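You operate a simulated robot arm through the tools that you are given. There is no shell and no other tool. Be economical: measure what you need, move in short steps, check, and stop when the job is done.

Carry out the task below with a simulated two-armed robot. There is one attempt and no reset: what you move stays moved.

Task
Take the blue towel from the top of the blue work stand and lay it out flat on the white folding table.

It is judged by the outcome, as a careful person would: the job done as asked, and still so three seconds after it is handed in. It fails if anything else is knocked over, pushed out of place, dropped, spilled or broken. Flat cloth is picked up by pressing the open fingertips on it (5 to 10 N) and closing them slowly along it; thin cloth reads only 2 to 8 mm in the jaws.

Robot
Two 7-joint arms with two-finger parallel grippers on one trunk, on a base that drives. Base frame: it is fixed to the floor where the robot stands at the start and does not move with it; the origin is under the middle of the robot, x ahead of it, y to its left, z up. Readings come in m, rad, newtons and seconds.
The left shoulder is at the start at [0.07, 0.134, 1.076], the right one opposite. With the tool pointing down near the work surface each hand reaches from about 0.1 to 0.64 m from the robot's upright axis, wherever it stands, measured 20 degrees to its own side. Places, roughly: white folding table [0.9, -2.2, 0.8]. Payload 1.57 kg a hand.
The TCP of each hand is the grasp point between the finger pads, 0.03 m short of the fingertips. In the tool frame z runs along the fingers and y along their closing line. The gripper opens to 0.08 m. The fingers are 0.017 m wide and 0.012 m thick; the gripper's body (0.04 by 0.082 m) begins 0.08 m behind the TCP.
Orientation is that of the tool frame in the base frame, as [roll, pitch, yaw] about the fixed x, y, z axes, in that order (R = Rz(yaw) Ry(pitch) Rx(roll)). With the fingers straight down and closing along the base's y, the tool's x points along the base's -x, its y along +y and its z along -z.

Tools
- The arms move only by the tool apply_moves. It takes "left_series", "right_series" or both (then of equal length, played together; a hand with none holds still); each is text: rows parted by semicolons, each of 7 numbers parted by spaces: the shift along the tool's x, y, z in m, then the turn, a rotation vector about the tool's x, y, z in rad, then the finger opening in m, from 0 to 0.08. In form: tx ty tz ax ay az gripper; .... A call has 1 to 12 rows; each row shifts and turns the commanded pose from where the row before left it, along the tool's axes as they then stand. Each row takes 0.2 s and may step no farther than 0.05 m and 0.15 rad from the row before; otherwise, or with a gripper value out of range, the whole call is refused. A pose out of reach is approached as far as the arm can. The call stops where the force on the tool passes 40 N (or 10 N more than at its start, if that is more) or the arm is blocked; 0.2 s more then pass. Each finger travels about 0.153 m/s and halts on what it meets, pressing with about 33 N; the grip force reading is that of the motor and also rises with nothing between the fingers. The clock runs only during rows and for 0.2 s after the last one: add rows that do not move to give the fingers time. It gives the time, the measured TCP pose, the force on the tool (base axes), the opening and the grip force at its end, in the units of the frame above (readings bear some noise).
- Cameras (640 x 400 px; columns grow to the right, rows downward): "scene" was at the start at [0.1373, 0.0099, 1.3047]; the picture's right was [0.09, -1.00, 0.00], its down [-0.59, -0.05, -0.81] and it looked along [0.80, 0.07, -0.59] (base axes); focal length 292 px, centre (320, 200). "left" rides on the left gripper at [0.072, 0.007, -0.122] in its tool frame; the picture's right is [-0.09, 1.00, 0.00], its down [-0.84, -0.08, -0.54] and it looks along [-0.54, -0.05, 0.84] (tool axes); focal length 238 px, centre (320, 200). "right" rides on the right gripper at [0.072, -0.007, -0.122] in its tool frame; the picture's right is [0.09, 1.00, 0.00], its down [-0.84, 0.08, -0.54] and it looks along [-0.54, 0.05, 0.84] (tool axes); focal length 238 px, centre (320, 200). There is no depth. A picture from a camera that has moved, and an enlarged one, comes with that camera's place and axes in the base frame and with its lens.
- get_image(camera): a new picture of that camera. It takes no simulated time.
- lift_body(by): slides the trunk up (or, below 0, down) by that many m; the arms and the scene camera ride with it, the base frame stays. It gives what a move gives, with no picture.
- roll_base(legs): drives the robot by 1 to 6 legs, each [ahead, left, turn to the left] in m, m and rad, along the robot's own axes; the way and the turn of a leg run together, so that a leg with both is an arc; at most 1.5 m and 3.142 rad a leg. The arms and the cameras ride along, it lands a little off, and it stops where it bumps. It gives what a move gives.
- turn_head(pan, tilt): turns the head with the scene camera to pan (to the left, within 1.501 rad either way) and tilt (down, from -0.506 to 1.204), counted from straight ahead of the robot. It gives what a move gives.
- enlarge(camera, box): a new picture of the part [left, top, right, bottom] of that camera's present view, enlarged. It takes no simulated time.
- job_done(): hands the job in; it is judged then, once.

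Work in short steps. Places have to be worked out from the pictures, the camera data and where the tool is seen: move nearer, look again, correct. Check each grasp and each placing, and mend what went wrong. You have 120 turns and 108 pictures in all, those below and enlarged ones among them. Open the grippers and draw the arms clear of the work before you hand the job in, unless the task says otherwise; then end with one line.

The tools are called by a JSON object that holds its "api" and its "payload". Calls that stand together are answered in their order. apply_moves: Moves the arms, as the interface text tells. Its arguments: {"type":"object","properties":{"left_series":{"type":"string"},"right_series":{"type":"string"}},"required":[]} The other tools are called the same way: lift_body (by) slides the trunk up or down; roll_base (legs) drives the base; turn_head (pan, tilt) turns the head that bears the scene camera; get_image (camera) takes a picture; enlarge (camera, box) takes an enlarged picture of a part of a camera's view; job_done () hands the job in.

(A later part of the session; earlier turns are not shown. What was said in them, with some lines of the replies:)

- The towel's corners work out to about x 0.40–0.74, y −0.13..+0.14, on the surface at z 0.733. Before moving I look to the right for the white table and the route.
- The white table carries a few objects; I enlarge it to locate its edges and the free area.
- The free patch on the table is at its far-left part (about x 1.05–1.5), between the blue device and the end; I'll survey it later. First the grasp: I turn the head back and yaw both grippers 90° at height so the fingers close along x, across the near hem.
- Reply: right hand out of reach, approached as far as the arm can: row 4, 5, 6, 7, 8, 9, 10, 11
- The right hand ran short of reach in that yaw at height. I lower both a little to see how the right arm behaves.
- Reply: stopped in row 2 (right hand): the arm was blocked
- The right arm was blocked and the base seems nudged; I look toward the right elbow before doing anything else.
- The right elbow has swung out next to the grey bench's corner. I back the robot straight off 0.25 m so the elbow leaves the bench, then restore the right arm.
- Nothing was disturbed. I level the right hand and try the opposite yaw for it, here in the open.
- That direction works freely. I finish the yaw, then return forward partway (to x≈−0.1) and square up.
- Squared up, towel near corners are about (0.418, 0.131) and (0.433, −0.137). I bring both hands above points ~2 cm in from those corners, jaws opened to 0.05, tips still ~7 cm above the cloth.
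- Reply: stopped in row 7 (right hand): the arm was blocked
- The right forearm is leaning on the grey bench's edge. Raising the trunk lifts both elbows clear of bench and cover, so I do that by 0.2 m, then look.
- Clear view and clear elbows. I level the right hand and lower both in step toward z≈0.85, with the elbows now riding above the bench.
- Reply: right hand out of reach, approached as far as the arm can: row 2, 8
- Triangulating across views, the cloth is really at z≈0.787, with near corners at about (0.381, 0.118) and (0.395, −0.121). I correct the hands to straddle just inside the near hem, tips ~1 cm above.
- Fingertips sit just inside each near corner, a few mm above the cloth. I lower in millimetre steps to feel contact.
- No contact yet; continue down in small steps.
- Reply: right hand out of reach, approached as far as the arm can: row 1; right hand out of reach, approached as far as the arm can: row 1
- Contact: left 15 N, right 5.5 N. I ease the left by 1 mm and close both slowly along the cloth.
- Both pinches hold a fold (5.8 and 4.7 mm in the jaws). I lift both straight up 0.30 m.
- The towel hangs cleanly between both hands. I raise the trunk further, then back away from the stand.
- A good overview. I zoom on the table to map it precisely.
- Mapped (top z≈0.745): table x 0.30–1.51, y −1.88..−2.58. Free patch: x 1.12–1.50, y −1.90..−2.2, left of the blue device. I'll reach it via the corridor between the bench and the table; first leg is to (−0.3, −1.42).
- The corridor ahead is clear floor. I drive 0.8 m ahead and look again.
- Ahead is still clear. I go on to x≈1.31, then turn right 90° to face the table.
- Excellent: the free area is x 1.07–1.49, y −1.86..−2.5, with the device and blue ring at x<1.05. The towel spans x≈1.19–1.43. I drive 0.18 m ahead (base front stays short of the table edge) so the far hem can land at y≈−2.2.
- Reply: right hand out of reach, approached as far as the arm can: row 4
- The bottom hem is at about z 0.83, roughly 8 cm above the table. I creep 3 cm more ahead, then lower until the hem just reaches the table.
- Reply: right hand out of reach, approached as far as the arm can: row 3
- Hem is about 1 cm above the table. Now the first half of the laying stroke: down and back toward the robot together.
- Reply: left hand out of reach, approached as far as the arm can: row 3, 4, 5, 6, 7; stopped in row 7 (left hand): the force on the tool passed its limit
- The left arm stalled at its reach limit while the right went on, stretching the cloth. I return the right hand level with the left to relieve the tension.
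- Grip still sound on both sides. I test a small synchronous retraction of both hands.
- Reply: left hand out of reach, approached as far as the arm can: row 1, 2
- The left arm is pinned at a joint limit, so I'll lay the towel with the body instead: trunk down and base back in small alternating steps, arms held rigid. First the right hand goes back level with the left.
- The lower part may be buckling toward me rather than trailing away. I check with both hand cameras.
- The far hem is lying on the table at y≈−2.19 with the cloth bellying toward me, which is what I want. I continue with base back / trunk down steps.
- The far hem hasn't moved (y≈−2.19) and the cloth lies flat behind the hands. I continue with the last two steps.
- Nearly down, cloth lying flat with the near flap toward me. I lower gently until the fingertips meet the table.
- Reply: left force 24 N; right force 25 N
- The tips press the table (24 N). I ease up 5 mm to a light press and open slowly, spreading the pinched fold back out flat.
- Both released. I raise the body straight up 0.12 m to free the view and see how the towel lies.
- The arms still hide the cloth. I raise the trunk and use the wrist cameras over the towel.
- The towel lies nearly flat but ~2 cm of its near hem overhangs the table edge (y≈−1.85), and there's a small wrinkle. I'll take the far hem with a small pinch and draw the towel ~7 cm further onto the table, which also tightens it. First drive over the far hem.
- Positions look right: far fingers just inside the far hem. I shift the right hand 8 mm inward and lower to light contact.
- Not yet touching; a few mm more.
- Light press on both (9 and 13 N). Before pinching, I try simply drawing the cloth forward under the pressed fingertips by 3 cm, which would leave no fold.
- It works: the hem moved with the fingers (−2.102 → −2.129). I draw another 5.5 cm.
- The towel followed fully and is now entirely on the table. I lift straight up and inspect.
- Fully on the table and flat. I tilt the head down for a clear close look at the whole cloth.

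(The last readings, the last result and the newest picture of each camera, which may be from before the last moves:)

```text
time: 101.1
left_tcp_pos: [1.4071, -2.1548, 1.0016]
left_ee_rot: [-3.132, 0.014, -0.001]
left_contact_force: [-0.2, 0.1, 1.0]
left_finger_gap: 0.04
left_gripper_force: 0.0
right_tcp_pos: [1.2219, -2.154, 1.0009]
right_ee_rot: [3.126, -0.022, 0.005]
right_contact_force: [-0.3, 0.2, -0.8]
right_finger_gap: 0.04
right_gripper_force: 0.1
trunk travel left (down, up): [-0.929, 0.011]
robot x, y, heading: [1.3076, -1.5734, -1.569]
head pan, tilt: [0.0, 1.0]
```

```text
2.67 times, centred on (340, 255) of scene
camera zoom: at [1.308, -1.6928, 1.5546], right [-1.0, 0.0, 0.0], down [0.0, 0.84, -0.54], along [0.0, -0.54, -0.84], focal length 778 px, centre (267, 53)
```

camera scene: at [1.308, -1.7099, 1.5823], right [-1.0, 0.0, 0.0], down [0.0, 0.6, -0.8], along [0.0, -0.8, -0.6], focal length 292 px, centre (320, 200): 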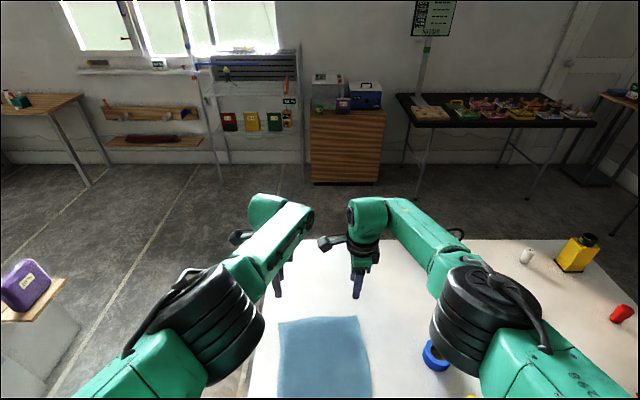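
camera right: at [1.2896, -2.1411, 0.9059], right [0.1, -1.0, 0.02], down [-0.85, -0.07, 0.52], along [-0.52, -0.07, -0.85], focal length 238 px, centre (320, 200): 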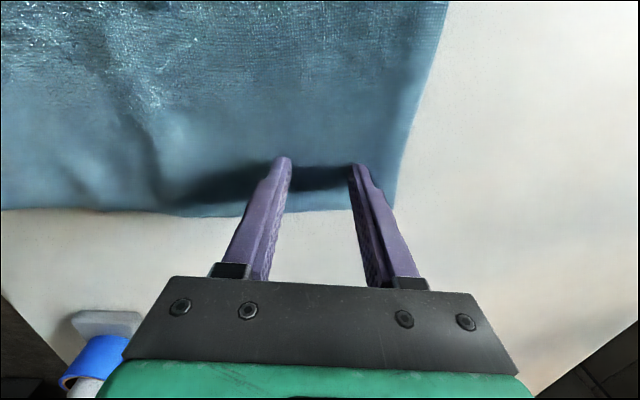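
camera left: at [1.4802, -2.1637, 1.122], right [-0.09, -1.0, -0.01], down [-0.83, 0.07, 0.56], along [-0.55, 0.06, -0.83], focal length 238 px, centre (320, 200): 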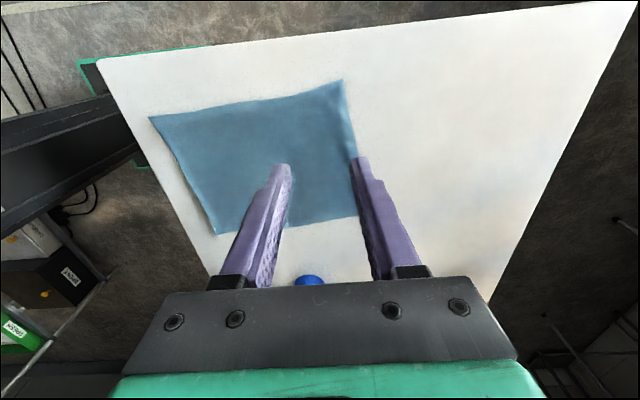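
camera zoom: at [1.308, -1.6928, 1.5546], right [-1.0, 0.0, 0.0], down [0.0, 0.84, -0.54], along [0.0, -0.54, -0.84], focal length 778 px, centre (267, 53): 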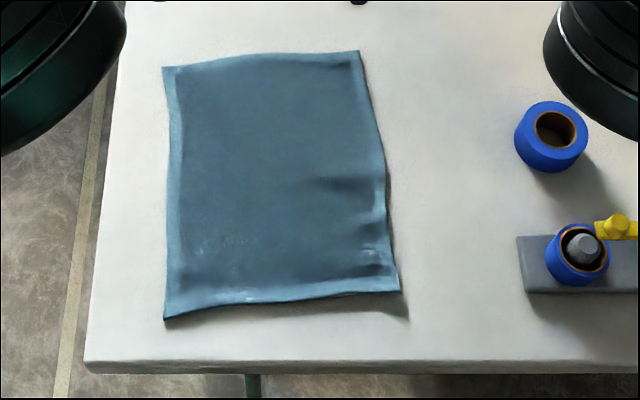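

Flat, square and wholly on the table; only the near-right corner has a slight puff. I'll press near the near hem with both hands and pull back ~1.5 cm to smooth it; first position above it.

{"api": "roll_base", "payload": {"legs": [[-0.225, 0, 0]]}}

{"api": "apply_moves", "payload": {"right_series": "-0.012 0.012 0 0 0 0 0.04;-0.013 0.013 0 0 0 0 0.04;0 0 0 0 0 0 0.04"}}

{"api": "lift_body", "payload": {"by": -0.18}}

{"api": "get_image", "payload": {"camera": "left"}}

{"api": "get_image", "payload": {"camera": "right"}}

```text
time: 102.8
left_tcp_pos: [1.4055, -1.9323, 0.9995]
left_ee_rot: [-3.128, 0.015, -0.005]
left_contact_force: [0.2, 0.5, 0.2]
left_finger_gap: 0.0399
left_gripper_force: 0.0
right_tcp_pos: [1.2213, -1.9284, 0.9996]
right_ee_rot: [3.128, -0.023, 0.002]
right_contact_force: [0.2, -0.8, 0.4]
right_finger_gap: 0.0398
right_gripper_force: 0.2
trunk travel left (down, up): [-0.929, 0.011]
robot x, y, heading: [1.3092, -1.3517, -1.569]
head pan, tilt: [0.0, 1.0]
```

```text
time: 103.6
left_tcp_pos: [1.4061, -1.9292, 1.0016]
left_ee_rot: [-3.133, 0.015, -0.005]
left_contact_force: [-0.3, 0.3, -0.7]
left_finger_gap: 0.0399
left_gripper_force: 0.0
right_tcp_pos: [1.2015, -1.9321, 1.0034]
right_ee_rot: [3.125, -0.023, 0.002]
right_contact_force: [-0.3, 0.3, -1.1]
right_finger_gap: 0.0401
right_gripper_force: 0.0
right hand out of reach, approached as far as the arm can: row 1, 2
trunk travel left (down, up): [-0.929, 0.011]
robot x, y, heading: [1.3068, -1.3523, -1.578]
head pan, tilt: [0.0, 1.0]
```

```text
time: 105.6
left_tcp_pos: [1.4065, -1.9294, 0.8216]
left_ee_rot: [-3.131, 0.014, -0.005]
left_contact_force: [-0.2, -0.2, -0.4]
left_finger_gap: 0.0401
left_gripper_force: 0.0
right_tcp_pos: [1.202, -1.9324, 0.8225]
right_ee_rot: [3.125, -0.023, 0.002]
right_contact_force: [0.8, 0.2, 0.5]
right_finger_gap: 0.0398
right_gripper_force: 0.1
trunk travel left (down, up): [-0.749, 0.191]
robot x, y, heading: [1.3076, -1.349, -1.569]
head pan, tilt: [0.0, 1.0]
```

```text
50 pictures are left
camera left: at [1.4788, -1.9377, 0.9422], right [-0.1, -1.0, -0.01], down [-0.83, 0.08, 0.56], along [-0.55, 0.06, -0.83], focal length 238 px, centre (320, 200)
```

left: 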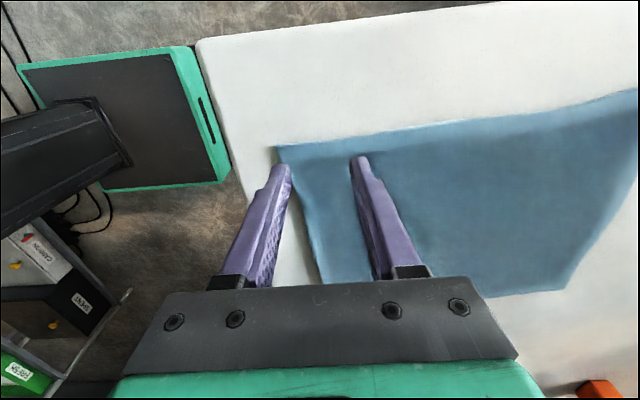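

```text
49 pictures are left
camera right: at [1.2694, -1.9237, 0.9458], right [0.09, -1.0, 0.02], down [-0.85, -0.07, 0.52], along [-0.52, -0.06, -0.85], focal length 238 px, centre (320, 200)
```

right: 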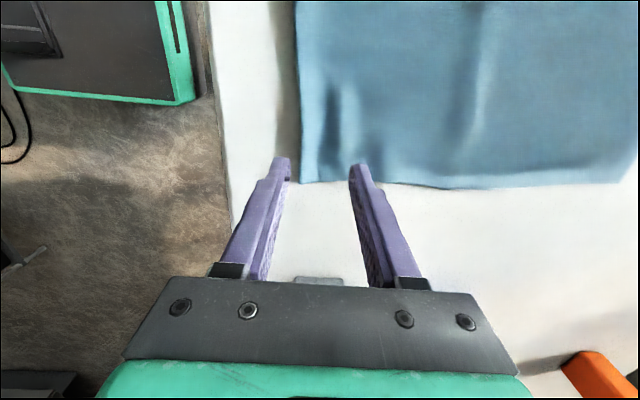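

Both hands should sit ~2.5 cm further in so all fingertips land on cloth; then I lower to light contact.

{"api": "roll_base", "payload": {"legs": [[0.025, 0, 0]]}}

{"api": "lift_body", "payload": {"by": -0.036}}

{"api": "lift_body", "payload": {"by": -0.003}}

```text
time: 106.4
left_tcp_pos: [1.4047, -1.9531, 0.8229]
left_ee_rot: [-3.137, 0.013, -0.005]
left_contact_force: [0.6, 0.6, -0.6]
left_finger_gap: 0.04
left_gripper_force: 0.1
right_tcp_pos: [1.2025, -1.9546, 0.8251]
right_ee_rot: [3.123, -0.022, 0.003]
right_contact_force: [0.4, 0.2, 0.5]
right_finger_gap: 0.04
right_gripper_force: 0.0
trunk travel left (down, up): [-0.749, 0.191]
robot x, y, heading: [1.3051, -1.3719, -1.573]
head pan, tilt: [0.0, 1.0]
```

```text
time: 107.2
left_tcp_pos: [1.4053, -1.9549, 0.7856]
left_ee_rot: [-3.132, 0.014, -0.005]
left_contact_force: [0.4, -0.4, 0.7]
left_finger_gap: 0.0399
left_gripper_force: 0.1
right_tcp_pos: [1.2024, -1.957, 0.7869]
right_ee_rot: [3.125, -0.021, 0.004]
right_contact_force: [0.9, 0.4, -0.6]
right_finger_gap: 0.0403
right_gripper_force: 0.0
trunk travel left (down, up): [-0.713, 0.227]
robot x, y, heading: [1.3093, -1.3734, -1.578]
head pan, tilt: [0.0, 1.0]
```

```text
time: 107.8
left_tcp_pos: [1.4051, -1.9551, 0.7837]
left_ee_rot: [-3.134, 0.013, -0.006]
left_contact_force: [1.0, 0.1, 6.4]
left_finger_gap: 0.0401
left_gripper_force: 0.2
right_tcp_pos: [1.2015, -1.9571, 0.7854]
right_ee_rot: [3.124, -0.021, 0.002]
right_contact_force: [0.0, -0.1, 0.8]
right_finger_gap: 0.0399
right_gripper_force: 0.1
trunk travel left (down, up): [-0.71, 0.23]
robot x, y, heading: [1.3076, -1.3762, -1.572]
head pan, tilt: [0.0, 1.0]
```

Left touches at 6 N; the right needs 3 mm more by its arm, then I pull back 1.5 cm.

{"api": "apply_moves", "payload": {"right_series": "0 0 0.003 0 0 0 0.04;0 0 0 0 0 0 0.04"}}

{"api": "roll_base", "payload": {"legs": [[-0.017, 0, 0]]}}

{"api": "lift_body", "payload": {"by": 0.22}}

{"api": "roll_base", "payload": {"legs": [[0.2, 0, 0]]}}

{"api": "enlarge", "payload": {"camera": "scene", "box": [220, 180, 460, 330]}}

```text
time: 108.4
left_tcp_pos: [1.4056, -1.9524, 0.7839]
left_ee_rot: [-3.134, 0.013, -0.004]
left_contact_force: [-0.4, -1.3, 4.5]
left_finger_gap: 0.04
left_gripper_force: 0.2
right_tcp_pos: [1.2027, -1.9567, 0.7831]
right_ee_rot: [3.119, -0.025, 0.003]
right_contact_force: [-0.4, -1.4, 11.6]
right_finger_gap: 0.0393
right_gripper_force: 0.0
trunk travel left (down, up): [-0.71, 0.23]
robot x, y, heading: [1.3053, -1.3736, -1.578]
head pan, tilt: [0.0, 1.0]
```

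```text
time: 109.1
left_tcp_pos: [1.4056, -1.9351, 0.7844]
left_ee_rot: [-3.133, 0.016, -0.006]
left_contact_force: [0.3, -0.1, 3.2]
left_finger_gap: 0.0399
left_gripper_force: 0.0
right_tcp_pos: [1.2028, -1.9389, 0.7829]
right_ee_rot: [3.12, -0.025, 0.001]
right_contact_force: [0.0, -2.4, 13.7]
right_finger_gap: 0.0373
right_gripper_force: 0.0
trunk travel left (down, up): [-0.71, 0.23]
robot x, y, heading: [1.3082, -1.3602, -1.575]
head pan, tilt: [0.0, 1.0]
```

```text
time: 111.5
left_tcp_pos: [1.4064, -1.9374, 1.0031]
left_ee_rot: [-3.131, 0.014, -0.005]
left_contact_force: [0.9, 0.4, 0.9]
left_finger_gap: 0.0401
left_gripper_force: 0.0
right_tcp_pos: [1.2029, -1.9413, 1.0005]
right_ee_rot: [3.121, -0.024, 0.002]
right_contact_force: [0.5, 0.2, 0.5]
right_finger_gap: 0.0398
right_gripper_force: 0.2
trunk travel left (down, up): [-0.93, 0.01]
robot x, y, heading: [1.3081, -1.3551, -1.571]
head pan, tilt: [0.0, 1.0]
```

```text
time: 113.1
left_tcp_pos: [1.4048, -2.1365, 1.0042]
left_ee_rot: [-3.135, 0.015, -0.006]
left_contact_force: [0.2, -0.8, -0.3]
left_finger_gap: 0.0402
left_gripper_force: 0.0
right_tcp_pos: [1.2023, -2.1386, 1.0041]
right_ee_rot: [3.121, -0.024, 0.004]
right_contact_force: [0.8, -0.2, -0.3]
right_finger_gap: 0.0399
right_gripper_force: 0.0
trunk travel left (down, up): [-0.93, 0.01]
robot x, y, heading: [1.3092, -1.5579, -1.573]
head pan, tilt: [0.0, 1.0]
```

```text
2.67 times, centred on (340, 255) of scene
camera zoom: at [1.3076, -1.6703, 1.556], right [-1.0, 0.0, 0.0], down [0.0, 0.84, -0.54], along [0.0, -0.54, -0.84], focal length 778 px, centre (267, 53)
```

zoom: 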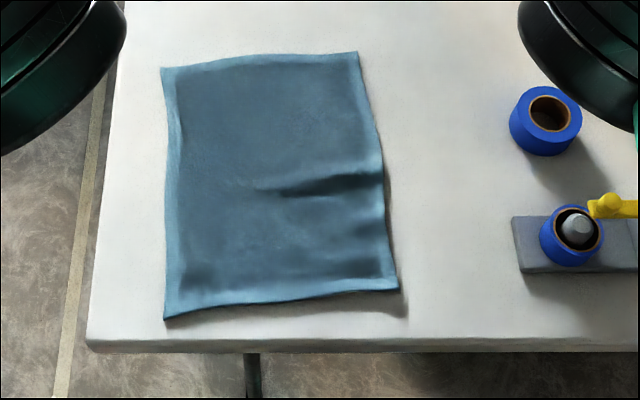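

The whole towel slid ~2 cm as one, and a small ridge remains on the right at y≈−2.01, x≈1.2. I'll smooth it by pressing the right fingers on either side of the ridge and opening them, with the left hand pressing as an anchor.

{"api": "roll_base", "payload": {"legs": [[-0.124, 0, 0]]}}

{"api": "apply_moves", "payload": {"right_series": "0 0 0 0 0 0 0.03;0 0 0 0 0 0 0.03"}}

{"api": "lift_body", "payload": {"by": -0.17}}

{"api": "get_image", "payload": {"camera": "right"}}

```text
time: 114.3
left_tcp_pos: [1.4075, -2.0168, 1.0009]
left_ee_rot: [-3.128, 0.016, -0.002]
left_contact_force: [0.3, 0.1, -0.4]
left_finger_gap: 0.0399
left_gripper_force: 0.1
right_tcp_pos: [1.2027, -2.0201, 1.0]
right_ee_rot: [3.127, -0.024, 0.003]
right_contact_force: [0.2, 0.4, -0.8]
right_finger_gap: 0.0399
right_gripper_force: 0.1
trunk travel left (down, up): [-0.93, 0.01]
robot x, y, heading: [1.3071, -1.431, -1.572]
head pan, tilt: [0.0, 1.0]
```

```text
time: 114.9
left_tcp_pos: [1.4066, -2.0162, 1.0017]
left_ee_rot: [-3.13, 0.015, -0.003]
left_contact_force: [0.6, -0.8, 0.2]
left_finger_gap: 0.0401
left_gripper_force: 0.0
right_tcp_pos: [1.2034, -2.0192, 1.001]
right_ee_rot: [3.124, -0.024, 0.004]
right_contact_force: [-0.1, -0.3, 0.6]
right_finger_gap: 0.0303
right_gripper_force: 0.2
trunk travel left (down, up): [-0.93, 0.01]
robot x, y, heading: [1.3109, -1.437, -1.576]
head pan, tilt: [0.0, 1.0]
```

```text
time: 116.8
left_tcp_pos: [1.4059, -2.0148, 0.8324]
left_ee_rot: [-3.13, 0.016, -0.003]
left_contact_force: [-0.3, 0.0, 0.6]
left_finger_gap: 0.0399
left_gripper_force: 0.1
right_tcp_pos: [1.2039, -2.0185, 0.8319]
right_ee_rot: [3.123, -0.023, 0.002]
right_contact_force: [0.5, 0.0, 0.0]
right_finger_gap: 0.03
right_gripper_force: 0.0
trunk travel left (down, up): [-0.76, 0.18]
robot x, y, heading: [1.3101, -1.4349, -1.572]
head pan, tilt: [0.0, 1.0]
```

```text
47 pictures are left
camera right: at [1.2703, -2.0089, 0.9545], right [0.1, -1.0, 0.02], down [-0.85, -0.07, 0.52], along [-0.52, -0.07, -0.85], focal length 238 px, centre (320, 200)
```

right: 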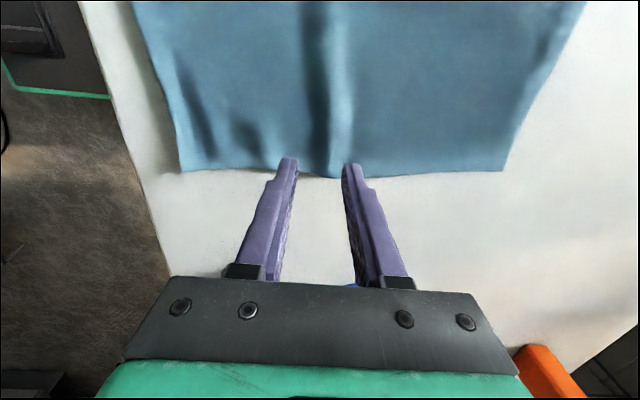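

The ridge is centred between the right fingers. I lower to contact.

{"api": "lift_body", "payload": {"by": -0.046}}

{"api": "lift_body", "payload": {"by": -0.003}}

```text
time: 117.7
left_tcp_pos: [1.4058, -2.0146, 0.7862]
left_ee_rot: [-3.133, 0.017, -0.004]
left_contact_force: [-1.2, 0.6, 0.3]
left_finger_gap: 0.0403
left_gripper_force: 0.1
right_tcp_pos: [1.2031, -2.0175, 0.7854]
right_ee_rot: [3.123, -0.024, 0.005]
right_contact_force: [-0.2, -0.3, -0.4]
right_finger_gap: 0.0298
right_gripper_force: 0.1
trunk travel left (down, up): [-0.714, 0.226]
robot x, y, heading: [1.3087, -1.4348, -1.577]
head pan, tilt: [0.0, 1.0]
```

```text
time: 118.2
left_tcp_pos: [1.4068, -2.0149, 0.7833]
left_ee_rot: [-3.131, 0.015, -0.005]
left_contact_force: [-0.1, 0.0, 2.3]
left_finger_gap: 0.0403
left_gripper_force: 0.0
right_tcp_pos: [1.2028, -2.0183, 0.7836]
right_ee_rot: [3.122, -0.024, 0.004]
right_contact_force: [-0.4, 0.7, 5.1]
right_finger_gap: 0.0298
right_gripper_force: 0.0
trunk travel left (down, up): [-0.711, 0.229]
robot x, y, heading: [1.3058, -1.4337, -1.576]
head pan, tilt: [0.0, 1.0]
```

Light contact on both; I press 1 mm more with the right and open slowly to 0.08.

{"api": "apply_moves", "payload": {"right_series": "0 0 0.001 0 0 0 0.03;0 0 0 0 0 0 0.036;0 0 0 0 0 0 0.042;0 0 0 0 0 0 0.048;0 0 0 0 0 0 0.054;0 0 0 0 0 0 0.06;0 0 0 0 0 0 0.066;0 0 0 0 0 0 0.072;0 0 0 0 0 0 0.076;0 0 0 0 0 0 0.076"}}

{"api": "get_image", "payload": {"camera": "right"}}

```text
time: 120.4
left_tcp_pos: [1.4076, -2.0135, 0.785]
left_ee_rot: [-3.133, 0.016, -0.002]
left_contact_force: [-0.1, -0.2, 1.4]
left_finger_gap: 0.04
left_gripper_force: 0.1
right_tcp_pos: [1.2031, -2.0171, 0.7831]
right_ee_rot: [3.122, -0.024, 0.003]
right_contact_force: [1.0, -4.6, 17.4]
right_finger_gap: 0.07
right_gripper_force: 0.0
trunk travel left (down, up): [-0.711, 0.229]
robot x, y, heading: [1.3045, -1.4364, -1.568]
head pan, tilt: [0.0, 1.0]
```

```text
46 pictures are left
camera right: at [1.2708, -2.0073, 0.9061], right [0.1, -1.0, 0.02], down [-0.85, -0.07, 0.52], along [-0.52, -0.07, -0.85], focal length 238 px, centre (320, 200)
```

right: 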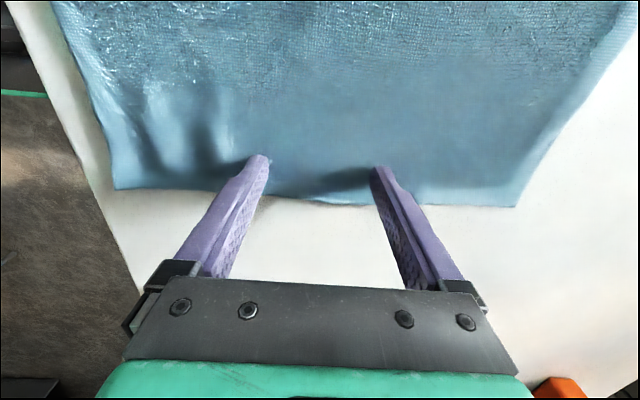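

The ridge flattened; the slack moved to a ripple at y≈−1.93. I repeat the same spread centred there, nearer the hem.

{"api": "lift_body", "payload": {"by": 0.04}}

{"api": "roll_base", "payload": {"legs": [[-0.078, 0, 0]]}}

{"api": "apply_moves", "payload": {"right_series": "0 0 0 0 0 0 0.03;0 0 0 0 0 0 0.03;0 0 0 0 0 0 0.03"}}

{"api": "get_image", "payload": {"camera": "right"}}

```text
time: 121.3
left_tcp_pos: [1.4069, -2.0167, 0.8224]
left_ee_rot: [-3.129, 0.015, -0.005]
left_contact_force: [0.0, -0.7, -0.2]
left_finger_gap: 0.0402
left_gripper_force: 0.1
right_tcp_pos: [1.2028, -2.019, 0.8206]
right_ee_rot: [3.124, -0.025, 0.004]
right_contact_force: [-0.2, 0.1, -0.1]
right_finger_gap: 0.076
right_gripper_force: 0.1
trunk travel left (down, up): [-0.751, 0.189]
robot x, y, heading: [1.3075, -1.4337, -1.571]
head pan, tilt: [0.0, 1.0]
```

```text
time: 122.3
left_tcp_pos: [1.407, -1.9383, 0.8228]
left_ee_rot: [-3.128, 0.015, -0.004]
left_contact_force: [-1.5, 1.0, -0.5]
left_finger_gap: 0.0401
left_gripper_force: 0.1
right_tcp_pos: [1.2038, -1.9405, 0.8199]
right_ee_rot: [3.124, -0.025, 0.004]
right_contact_force: [-0.4, -0.8, 0.7]
right_finger_gap: 0.0761
right_gripper_force: 0.1
trunk travel left (down, up): [-0.751, 0.189]
robot x, y, heading: [1.3072, -1.3531, -1.57]
head pan, tilt: [0.0, 1.0]
```

```text
time: 123.1
left_tcp_pos: [1.4065, -1.938, 0.8226]
left_ee_rot: [-3.131, 0.015, -0.003]
left_contact_force: [-0.2, -0.4, -0.1]
left_finger_gap: 0.0399
left_gripper_force: 0.1
right_tcp_pos: [1.2035, -1.9396, 0.8219]
right_ee_rot: [3.122, -0.025, 0.005]
right_contact_force: [-0.5, -0.3, -0.3]
right_finger_gap: 0.0303
right_gripper_force: 0.1
trunk travel left (down, up): [-0.751, 0.189]
robot x, y, heading: [1.3042, -1.3525, -1.573]
head pan, tilt: [0.0, 1.0]
```

```text
45 pictures are left
camera right: at [1.2704, -1.9305, 0.9447], right [0.1, -1.0, 0.02], down [-0.85, -0.07, 0.52], along [-0.52, -0.07, -0.85], focal length 238 px, centre (320, 200)
```

right: 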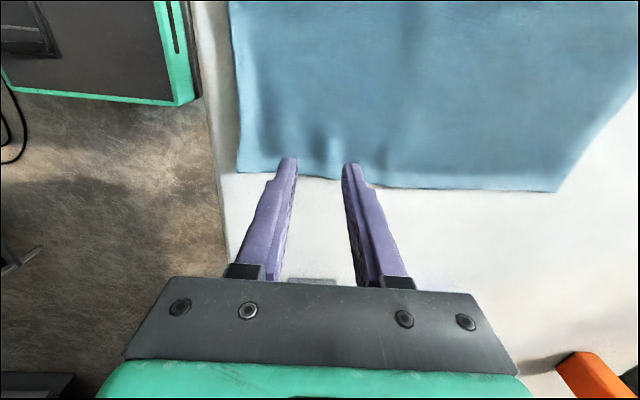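

Already much flatter; one spread here should finish it.

{"api": "lift_body", "payload": {"by": -0.039}}

{"api": "apply_moves", "payload": {"right_series": "0 0 0.001 0 0 0 0.03;0 0 0 0 0 0 0.036;0 0 0 0 0 0 0.042;0 0 0 0 0 0 0.048;0 0 0 0 0 0 0.054;0 0 0 0 0 0 0.06;0 0 0 0 0 0 0.066;0 0 0 0 0 0 0.07;0 0 0 0 0 0 0.07"}}

{"api": "lift_body", "payload": {"by": 0.218}}

{"api": "roll_base", "payload": {"legs": [[0.2, 0, 0]]}}

{"api": "enlarge", "payload": {"camera": "scene", "box": [220, 180, 460, 330]}}

```text
time: 124.0
left_tcp_pos: [1.4062, -1.9373, 0.7847]
left_ee_rot: [-3.131, 0.015, -0.003]
left_contact_force: [-0.1, 0.3, 1.5]
left_finger_gap: 0.0399
left_gripper_force: 0.1
right_tcp_pos: [1.2037, -1.9399, 0.7835]
right_ee_rot: [3.12, -0.026, 0.004]
right_contact_force: [-0.2, 0.8, 5.0]
right_finger_gap: 0.0298
right_gripper_force: 0.0
trunk travel left (down, up): [-0.712, 0.228]
robot x, y, heading: [1.3068, -1.3558, -1.573]
head pan, tilt: [0.0, 1.0]
```

```text
time: 126.0
left_tcp_pos: [1.4073, -1.9356, 0.7851]
left_ee_rot: [-3.133, 0.014, -0.003]
left_contact_force: [-0.5, -0.6, 0.3]
left_finger_gap: 0.04
left_gripper_force: 0.1
right_tcp_pos: [1.2037, -1.9391, 0.7826]
right_ee_rot: [3.117, -0.023, 0.003]
right_contact_force: [0.4, -4.5, 17.0]
right_finger_gap: 0.064
right_gripper_force: 0.0
trunk travel left (down, up): [-0.712, 0.228]
robot x, y, heading: [1.3076, -1.3544, -1.573]
head pan, tilt: [0.0, 1.0]
```

```text
time: 128.3
left_tcp_pos: [1.4075, -1.9368, 1.0014]
left_ee_rot: [-3.13, 0.017, -0.004]
left_contact_force: [-0.3, 0.4, -0.5]
left_finger_gap: 0.0398
left_gripper_force: 0.1
right_tcp_pos: [1.2023, -1.9391, 1.0001]
right_ee_rot: [3.123, -0.025, 0.004]
right_contact_force: [0.7, -0.3, 0.3]
right_finger_gap: 0.0701
right_gripper_force: 0.1
trunk travel left (down, up): [-0.93, 0.01]
robot x, y, heading: [1.31, -1.3533, -1.571]
head pan, tilt: [0.0, 1.0]
```

```text
time: 129.9
left_tcp_pos: [1.4063, -2.1343, 1.0041]
left_ee_rot: [-3.136, 0.016, -0.002]
left_contact_force: [-0.3, 0.5, 0.3]
left_finger_gap: 0.04
left_gripper_force: 0.1
right_tcp_pos: [1.203, -2.1367, 1.0016]
right_ee_rot: [3.12, -0.025, 0.005]
right_contact_force: [0.0, 0.0, 0.6]
right_finger_gap: 0.07
right_gripper_force: 0.1
trunk travel left (down, up): [-0.93, 0.01]
robot x, y, heading: [1.3026, -1.557, -1.571]
head pan, tilt: [0.0, 1.0]
```

```text
2.67 times, centred on (340, 255) of scene
camera zoom: at [1.3079, -1.6696, 1.556], right [-1.0, 0.0, 0.0], down [0.0, 0.84, -0.54], along [0.0, -0.54, -0.84], focal length 778 px, centre (267, 53)
```

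zoom: 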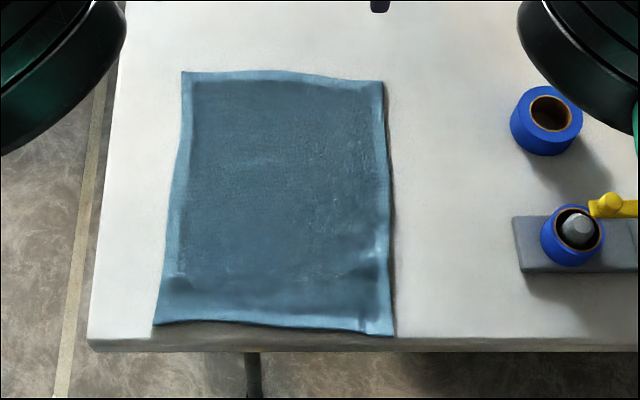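

Beautifully flat now, but the near hem is right at the table edge. I'll draw it ~6 cm forward again by pressing at the far hem, shifting the hands 1.3 cm right to stay on cloth.

{"api": "roll_base", "payload": {"legs": [[-0.033, -0.013, 0]]}}

{"api": "apply_moves", "payload": {"right_series": "0 0 0 0 0 0 0.04;0 0 0 0 0 0 0.04;0 0 0 0 0 0 0.04"}}

{"api": "lift_body", "payload": {"by": -0.18}}

{"api": "get_image", "payload": {"camera": "left"}}

{"api": "get_image", "payload": {"camera": "right"}}

```text
time: 130.7
left_tcp_pos: [1.397, -2.1104, 0.9976]
left_ee_rot: [-3.122, 0.017, -0.002]
left_contact_force: [0.9, -0.7, -0.4]
left_finger_gap: 0.04
left_gripper_force: 0.1
right_tcp_pos: [1.1919, -2.1145, 0.9962]
right_ee_rot: [3.128, -0.021, 0.002]
right_contact_force: [1.1, -0.2, -1.2]
right_finger_gap: 0.0701
right_gripper_force: 0.0
trunk travel left (down, up): [-0.93, 0.01]
robot x, y, heading: [1.2965, -1.5229, -1.575]
head pan, tilt: [0.0, 1.0]
```

```text
time: 131.5
left_tcp_pos: [1.3936, -2.1049, 1.0022]
left_ee_rot: [-3.129, 0.014, -0.001]
left_contact_force: [0.1, 0.2, -0.4]
left_finger_gap: 0.04
left_gripper_force: 0.0
right_tcp_pos: [1.1905, -2.108, 0.9987]
right_ee_rot: [3.122, -0.025, 0.002]
right_contact_force: [-1.0, -0.4, 0.3]
right_finger_gap: 0.0398
right_gripper_force: 0.1
trunk travel left (down, up): [-0.93, 0.01]
robot x, y, heading: [1.2952, -1.5249, -1.57]
head pan, tilt: [0.0, 1.0]
```

```text
time: 133.5
left_tcp_pos: [1.3937, -2.1042, 0.8218]
left_ee_rot: [-3.132, 0.016, -0.001]
left_contact_force: [-0.5, -0.5, -0.5]
left_finger_gap: 0.0397
left_gripper_force: 0.0
right_tcp_pos: [1.19, -2.1078, 0.8203]
right_ee_rot: [3.121, -0.024, 0.003]
right_contact_force: [0.8, 0.4, -0.3]
right_finger_gap: 0.0399
right_gripper_force: 0.0
trunk travel left (down, up): [-0.75, 0.19]
robot x, y, heading: [1.2911, -1.5229, -1.572]
head pan, tilt: [0.0, 1.0]
```

```text
43 pictures are left
camera left: at [1.467, -2.1125, 0.9432], right [-0.09, -1.0, -0.01], down [-0.83, 0.07, 0.56], along [-0.55, 0.06, -0.83], focal length 238 px, centre (320, 200)
```

left: 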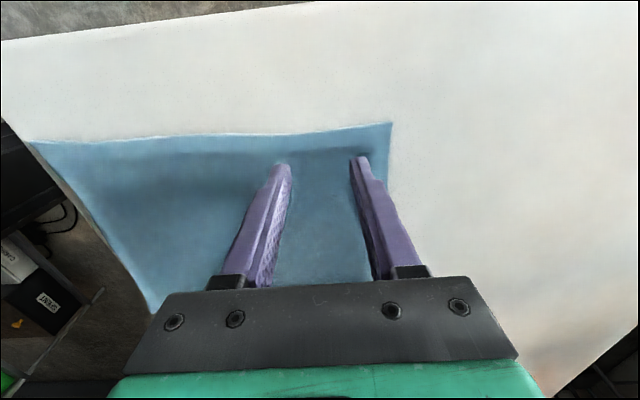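

```text
42 pictures are left
camera right: at [1.2575, -2.0984, 0.9426], right [0.1, -1.0, 0.02], down [-0.85, -0.07, 0.52], along [-0.52, -0.07, -0.85], focal length 238 px, centre (320, 200)
```

right: 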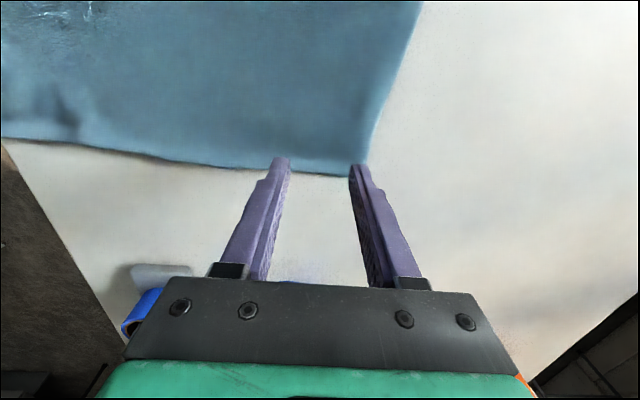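

Both hands are well placed. I nudge the right hand 1 cm inward and lower to a light press.

{"api": "apply_moves", "payload": {"right_series": "0.01 0 0 0 0 0 0.04;0 0 0 0 0 0 0.04"}}

{"api": "lift_body", "payload": {"by": -0.041}}

```text
time: 134.1
left_tcp_pos: [1.3937, -2.1055, 0.8219]
left_ee_rot: [-3.134, 0.014, 0.0]
left_contact_force: [-0.3, 1.0, 0.6]
left_finger_gap: 0.04
left_gripper_force: 0.0
right_tcp_pos: [1.2017, -2.1072, 0.8201]
right_ee_rot: [3.119, -0.025, 0.004]
right_contact_force: [1.2, 0.8, 0.8]
right_finger_gap: 0.04
right_gripper_force: 0.0
trunk travel left (down, up): [-0.75, 0.19]
robot x, y, heading: [1.2969, -1.5276, -1.574]
head pan, tilt: [0.0, 1.0]
```

```text
time: 135.0
left_tcp_pos: [1.3938, -2.1034, 0.7821]
left_ee_rot: [-3.135, 0.016, -0.002]
left_contact_force: [0.0, 1.0, 5.2]
left_finger_gap: 0.0395
left_gripper_force: 0.2
right_tcp_pos: [1.201, -2.1063, 0.783]
right_ee_rot: [3.114, -0.026, 0.006]
right_contact_force: [-2.0, 0.1, 22.3]
right_finger_gap: 0.0384
right_gripper_force: 0.0
trunk travel left (down, up): [-0.709, 0.231]
robot x, y, heading: [1.2946, -1.5222, -1.573]
head pan, tilt: [0.0, 1.0]
```

Right presses harder (22 N vs 5 N). I balance: right up 3 mm, trunk down 2 mm, then draw forward 6 cm.

{"api": "apply_moves", "payload": {"right_series": "0 0 -0.003 0 0 0 0.04;0 0 0 0 0 0 0.04"}}

{"api": "lift_body", "payload": {"by": -0.002}}

{"api": "roll_base", "payload": {"legs": [[0.06, 0, 0]]}}

{"api": "lift_body", "payload": {"by": 0.22}}

{"api": "enlarge", "payload": {"camera": "scene", "box": [220, 180, 460, 330]}}

```text
time: 135.6
left_tcp_pos: [1.3942, -2.105, 0.7829]
left_ee_rot: [-3.135, 0.017, -0.004]
left_contact_force: [-0.5, 1.4, 9.8]
left_finger_gap: 0.0394
left_gripper_force: 0.0
right_tcp_pos: [1.2009, -2.1037, 0.7838]
right_ee_rot: [3.117, -0.025, 0.004]
right_contact_force: [1.0, -1.9, 5.7]
right_finger_gap: 0.0392
right_gripper_force: 0.0
trunk travel left (down, up): [-0.709, 0.231]
robot x, y, heading: [1.293, -1.5244, -1.573]
head pan, tilt: [0.0, 1.0]
```

```text
time: 136.1
left_tcp_pos: [1.3953, -2.1037, 0.7836]
left_ee_rot: [-3.139, 0.013, -0.004]
left_contact_force: [-0.1, -1.3, 18.4]
left_finger_gap: 0.0391
left_gripper_force: 0.1
right_tcp_pos: [1.1997, -2.1049, 0.7836]
right_ee_rot: [3.116, -0.025, 0.004]
right_contact_force: [1.3, -2.1, 10.4]
right_finger_gap: 0.0385
right_gripper_force: 0.1
trunk travel left (down, up): [-0.707, 0.233]
robot x, y, heading: [1.2956, -1.5243, -1.573]
head pan, tilt: [0.0, 1.0]
```

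```text
time: 137.1
left_tcp_pos: [1.3938, -2.1624, 0.7826]
left_ee_rot: [-3.137, 0.013, -0.004]
left_contact_force: [-0.6, -3.4, 22.2]
left_finger_gap: 0.0399
left_gripper_force: 0.1
right_tcp_pos: [1.2008, -2.1642, 0.783]
right_ee_rot: [3.113, -0.025, 0.007]
right_contact_force: [0.7, -1.9, 11.2]
right_finger_gap: 0.0384
right_gripper_force: 0.0
trunk travel left (down, up): [-0.707, 0.233]
robot x, y, heading: [1.2964, -1.5846, -1.566]
head pan, tilt: [0.0, 1.0]
```

```text
time: 139.4
left_tcp_pos: [1.393, -2.1664, 1.0009]
left_ee_rot: [-3.134, 0.015, -0.003]
left_contact_force: [0.1, 0.6, 0.9]
left_finger_gap: 0.0402
left_gripper_force: 0.1
right_tcp_pos: [1.2011, -2.168, 1.0008]
right_ee_rot: [3.117, -0.024, 0.003]
right_contact_force: [0.3, 0.1, -0.4]
right_finger_gap: 0.0399
right_gripper_force: 0.1
trunk travel left (down, up): [-0.927, 0.013]
robot x, y, heading: [1.2966, -1.5848, -1.574]
head pan, tilt: [0.0, 1.0]
```

```text
2.67 times, centred on (340, 255) of scene
camera zoom: at [1.2949, -1.7021, 1.5525], right [-1.0, 0.0, 0.0], down [0.0, 0.84, -0.54], along [0.0, -0.54, -0.84], focal length 778 px, centre (267, 53)
```

zoom: 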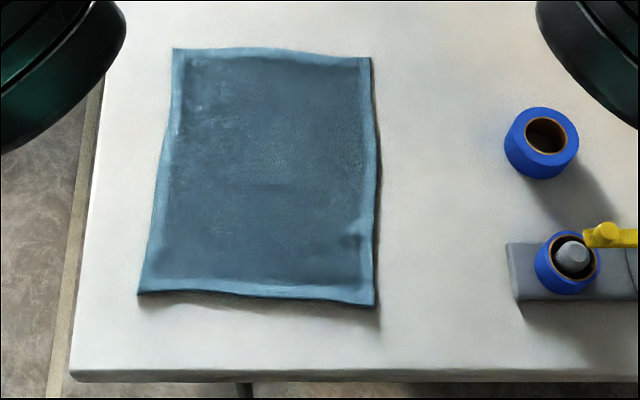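

The towel lies flat, square, ~7 cm inside the table edge, and the device and tape roll are untouched. I open the grippers and back off straight, at height.

{"api": "apply_moves", "payload": {"left_series": "0 0 0 0 0 0 0.08;0 0 0 0 0 0 0.08", "right_series": "0 0 0 0 0 0 0.08;0 0 0 0 0 0 0.08"}}

{"api": "roll_base", "payload": {"legs": [[-0.42, 0, 0]]}}

{"api": "turn_head", "payload": {"pan": 0, "tilt": 0.7}}

{"api": "get_image", "payload": {"camera": "scene"}}

```text
time: 140.0
left_tcp_pos: [1.3946, -2.165, 1.0004]
left_ee_rot: [-3.133, 0.014, -0.002]
left_contact_force: [-0.2, 0.2, 0.3]
left_finger_gap: 0.0799
left_gripper_force: 0.0
right_tcp_pos: [1.2008, -2.1669, 1.0008]
right_ee_rot: [3.12, -0.024, 0.004]
right_contact_force: [-0.1, 0.1, 0.3]
right_finger_gap: 0.08
right_gripper_force: 0.1
trunk travel left (down, up): [-0.927, 0.013]
robot x, y, heading: [1.2921, -1.5844, -1.568]
head pan, tilt: [0.0, 1.0]
```

```text
time: 142.6
left_tcp_pos: [1.3948, -1.7478, 0.9993]
left_ee_rot: [-3.132, 0.015, -0.004]
left_contact_force: [-1.0, 0.2, 0.2]
left_finger_gap: 0.0799
left_gripper_force: 0.1
right_tcp_pos: [1.2008, -1.7491, 1.0001]
right_ee_rot: [3.121, -0.021, 0.004]
right_contact_force: [-0.4, -0.4, 0.0]
right_finger_gap: 0.0801
right_gripper_force: 0.1
trunk travel left (down, up): [-0.927, 0.013]
robot x, y, heading: [1.2928, -1.1638, -1.573]
head pan, tilt: [0.0, 1.0]
```

```text
time: 143.4
left_tcp_pos: [1.3946, -1.7459, 1.0004]
left_ee_rot: [-3.133, 0.013, 0.0]
left_contact_force: [0.7, -0.2, -0.6]
left_finger_gap: 0.0798
left_gripper_force: 0.1
right_tcp_pos: [1.2001, -1.747, 1.0004]
right_ee_rot: [3.12, -0.025, 0.004]
right_contact_force: [1.0, 0.7, -0.5]
right_finger_gap: 0.08
right_gripper_force: 0.2
trunk travel left (down, up): [-0.927, 0.013]
robot x, y, heading: [1.294, -1.1625, -1.566]
head pan, tilt: [0.0, 0.7]
```

```text
40 pictures are left
camera scene: at [1.2951, -1.2969, 1.576], right [-1.0, 0.0, 0.0], down [0.0, 0.64, -0.76], along [0.0, -0.76, -0.64], focal length 292 px, centre (320, 200)
```

scene: 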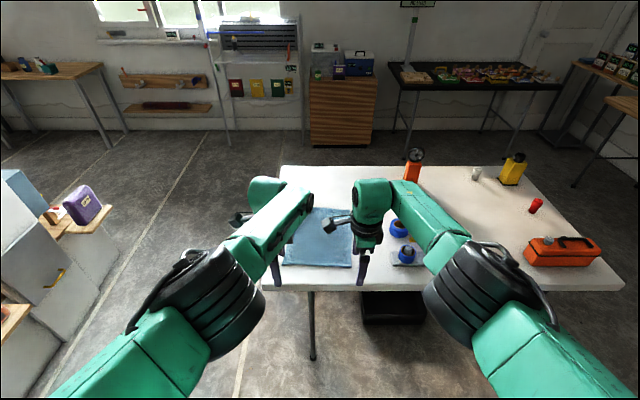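

The towel is flat on the table, everything else on it stands as before, and the arms are clear with the grippers open. I hand the job in.

{"api": "job_done", "payload": {}}

```text
The job is handed in.
```

The blue towel is laid out flat on the white folding table, about 7 cm in from its near edge. Early on the right arm touched the grey bench twice, but I saw nothing moved or knocked over there or on the table.
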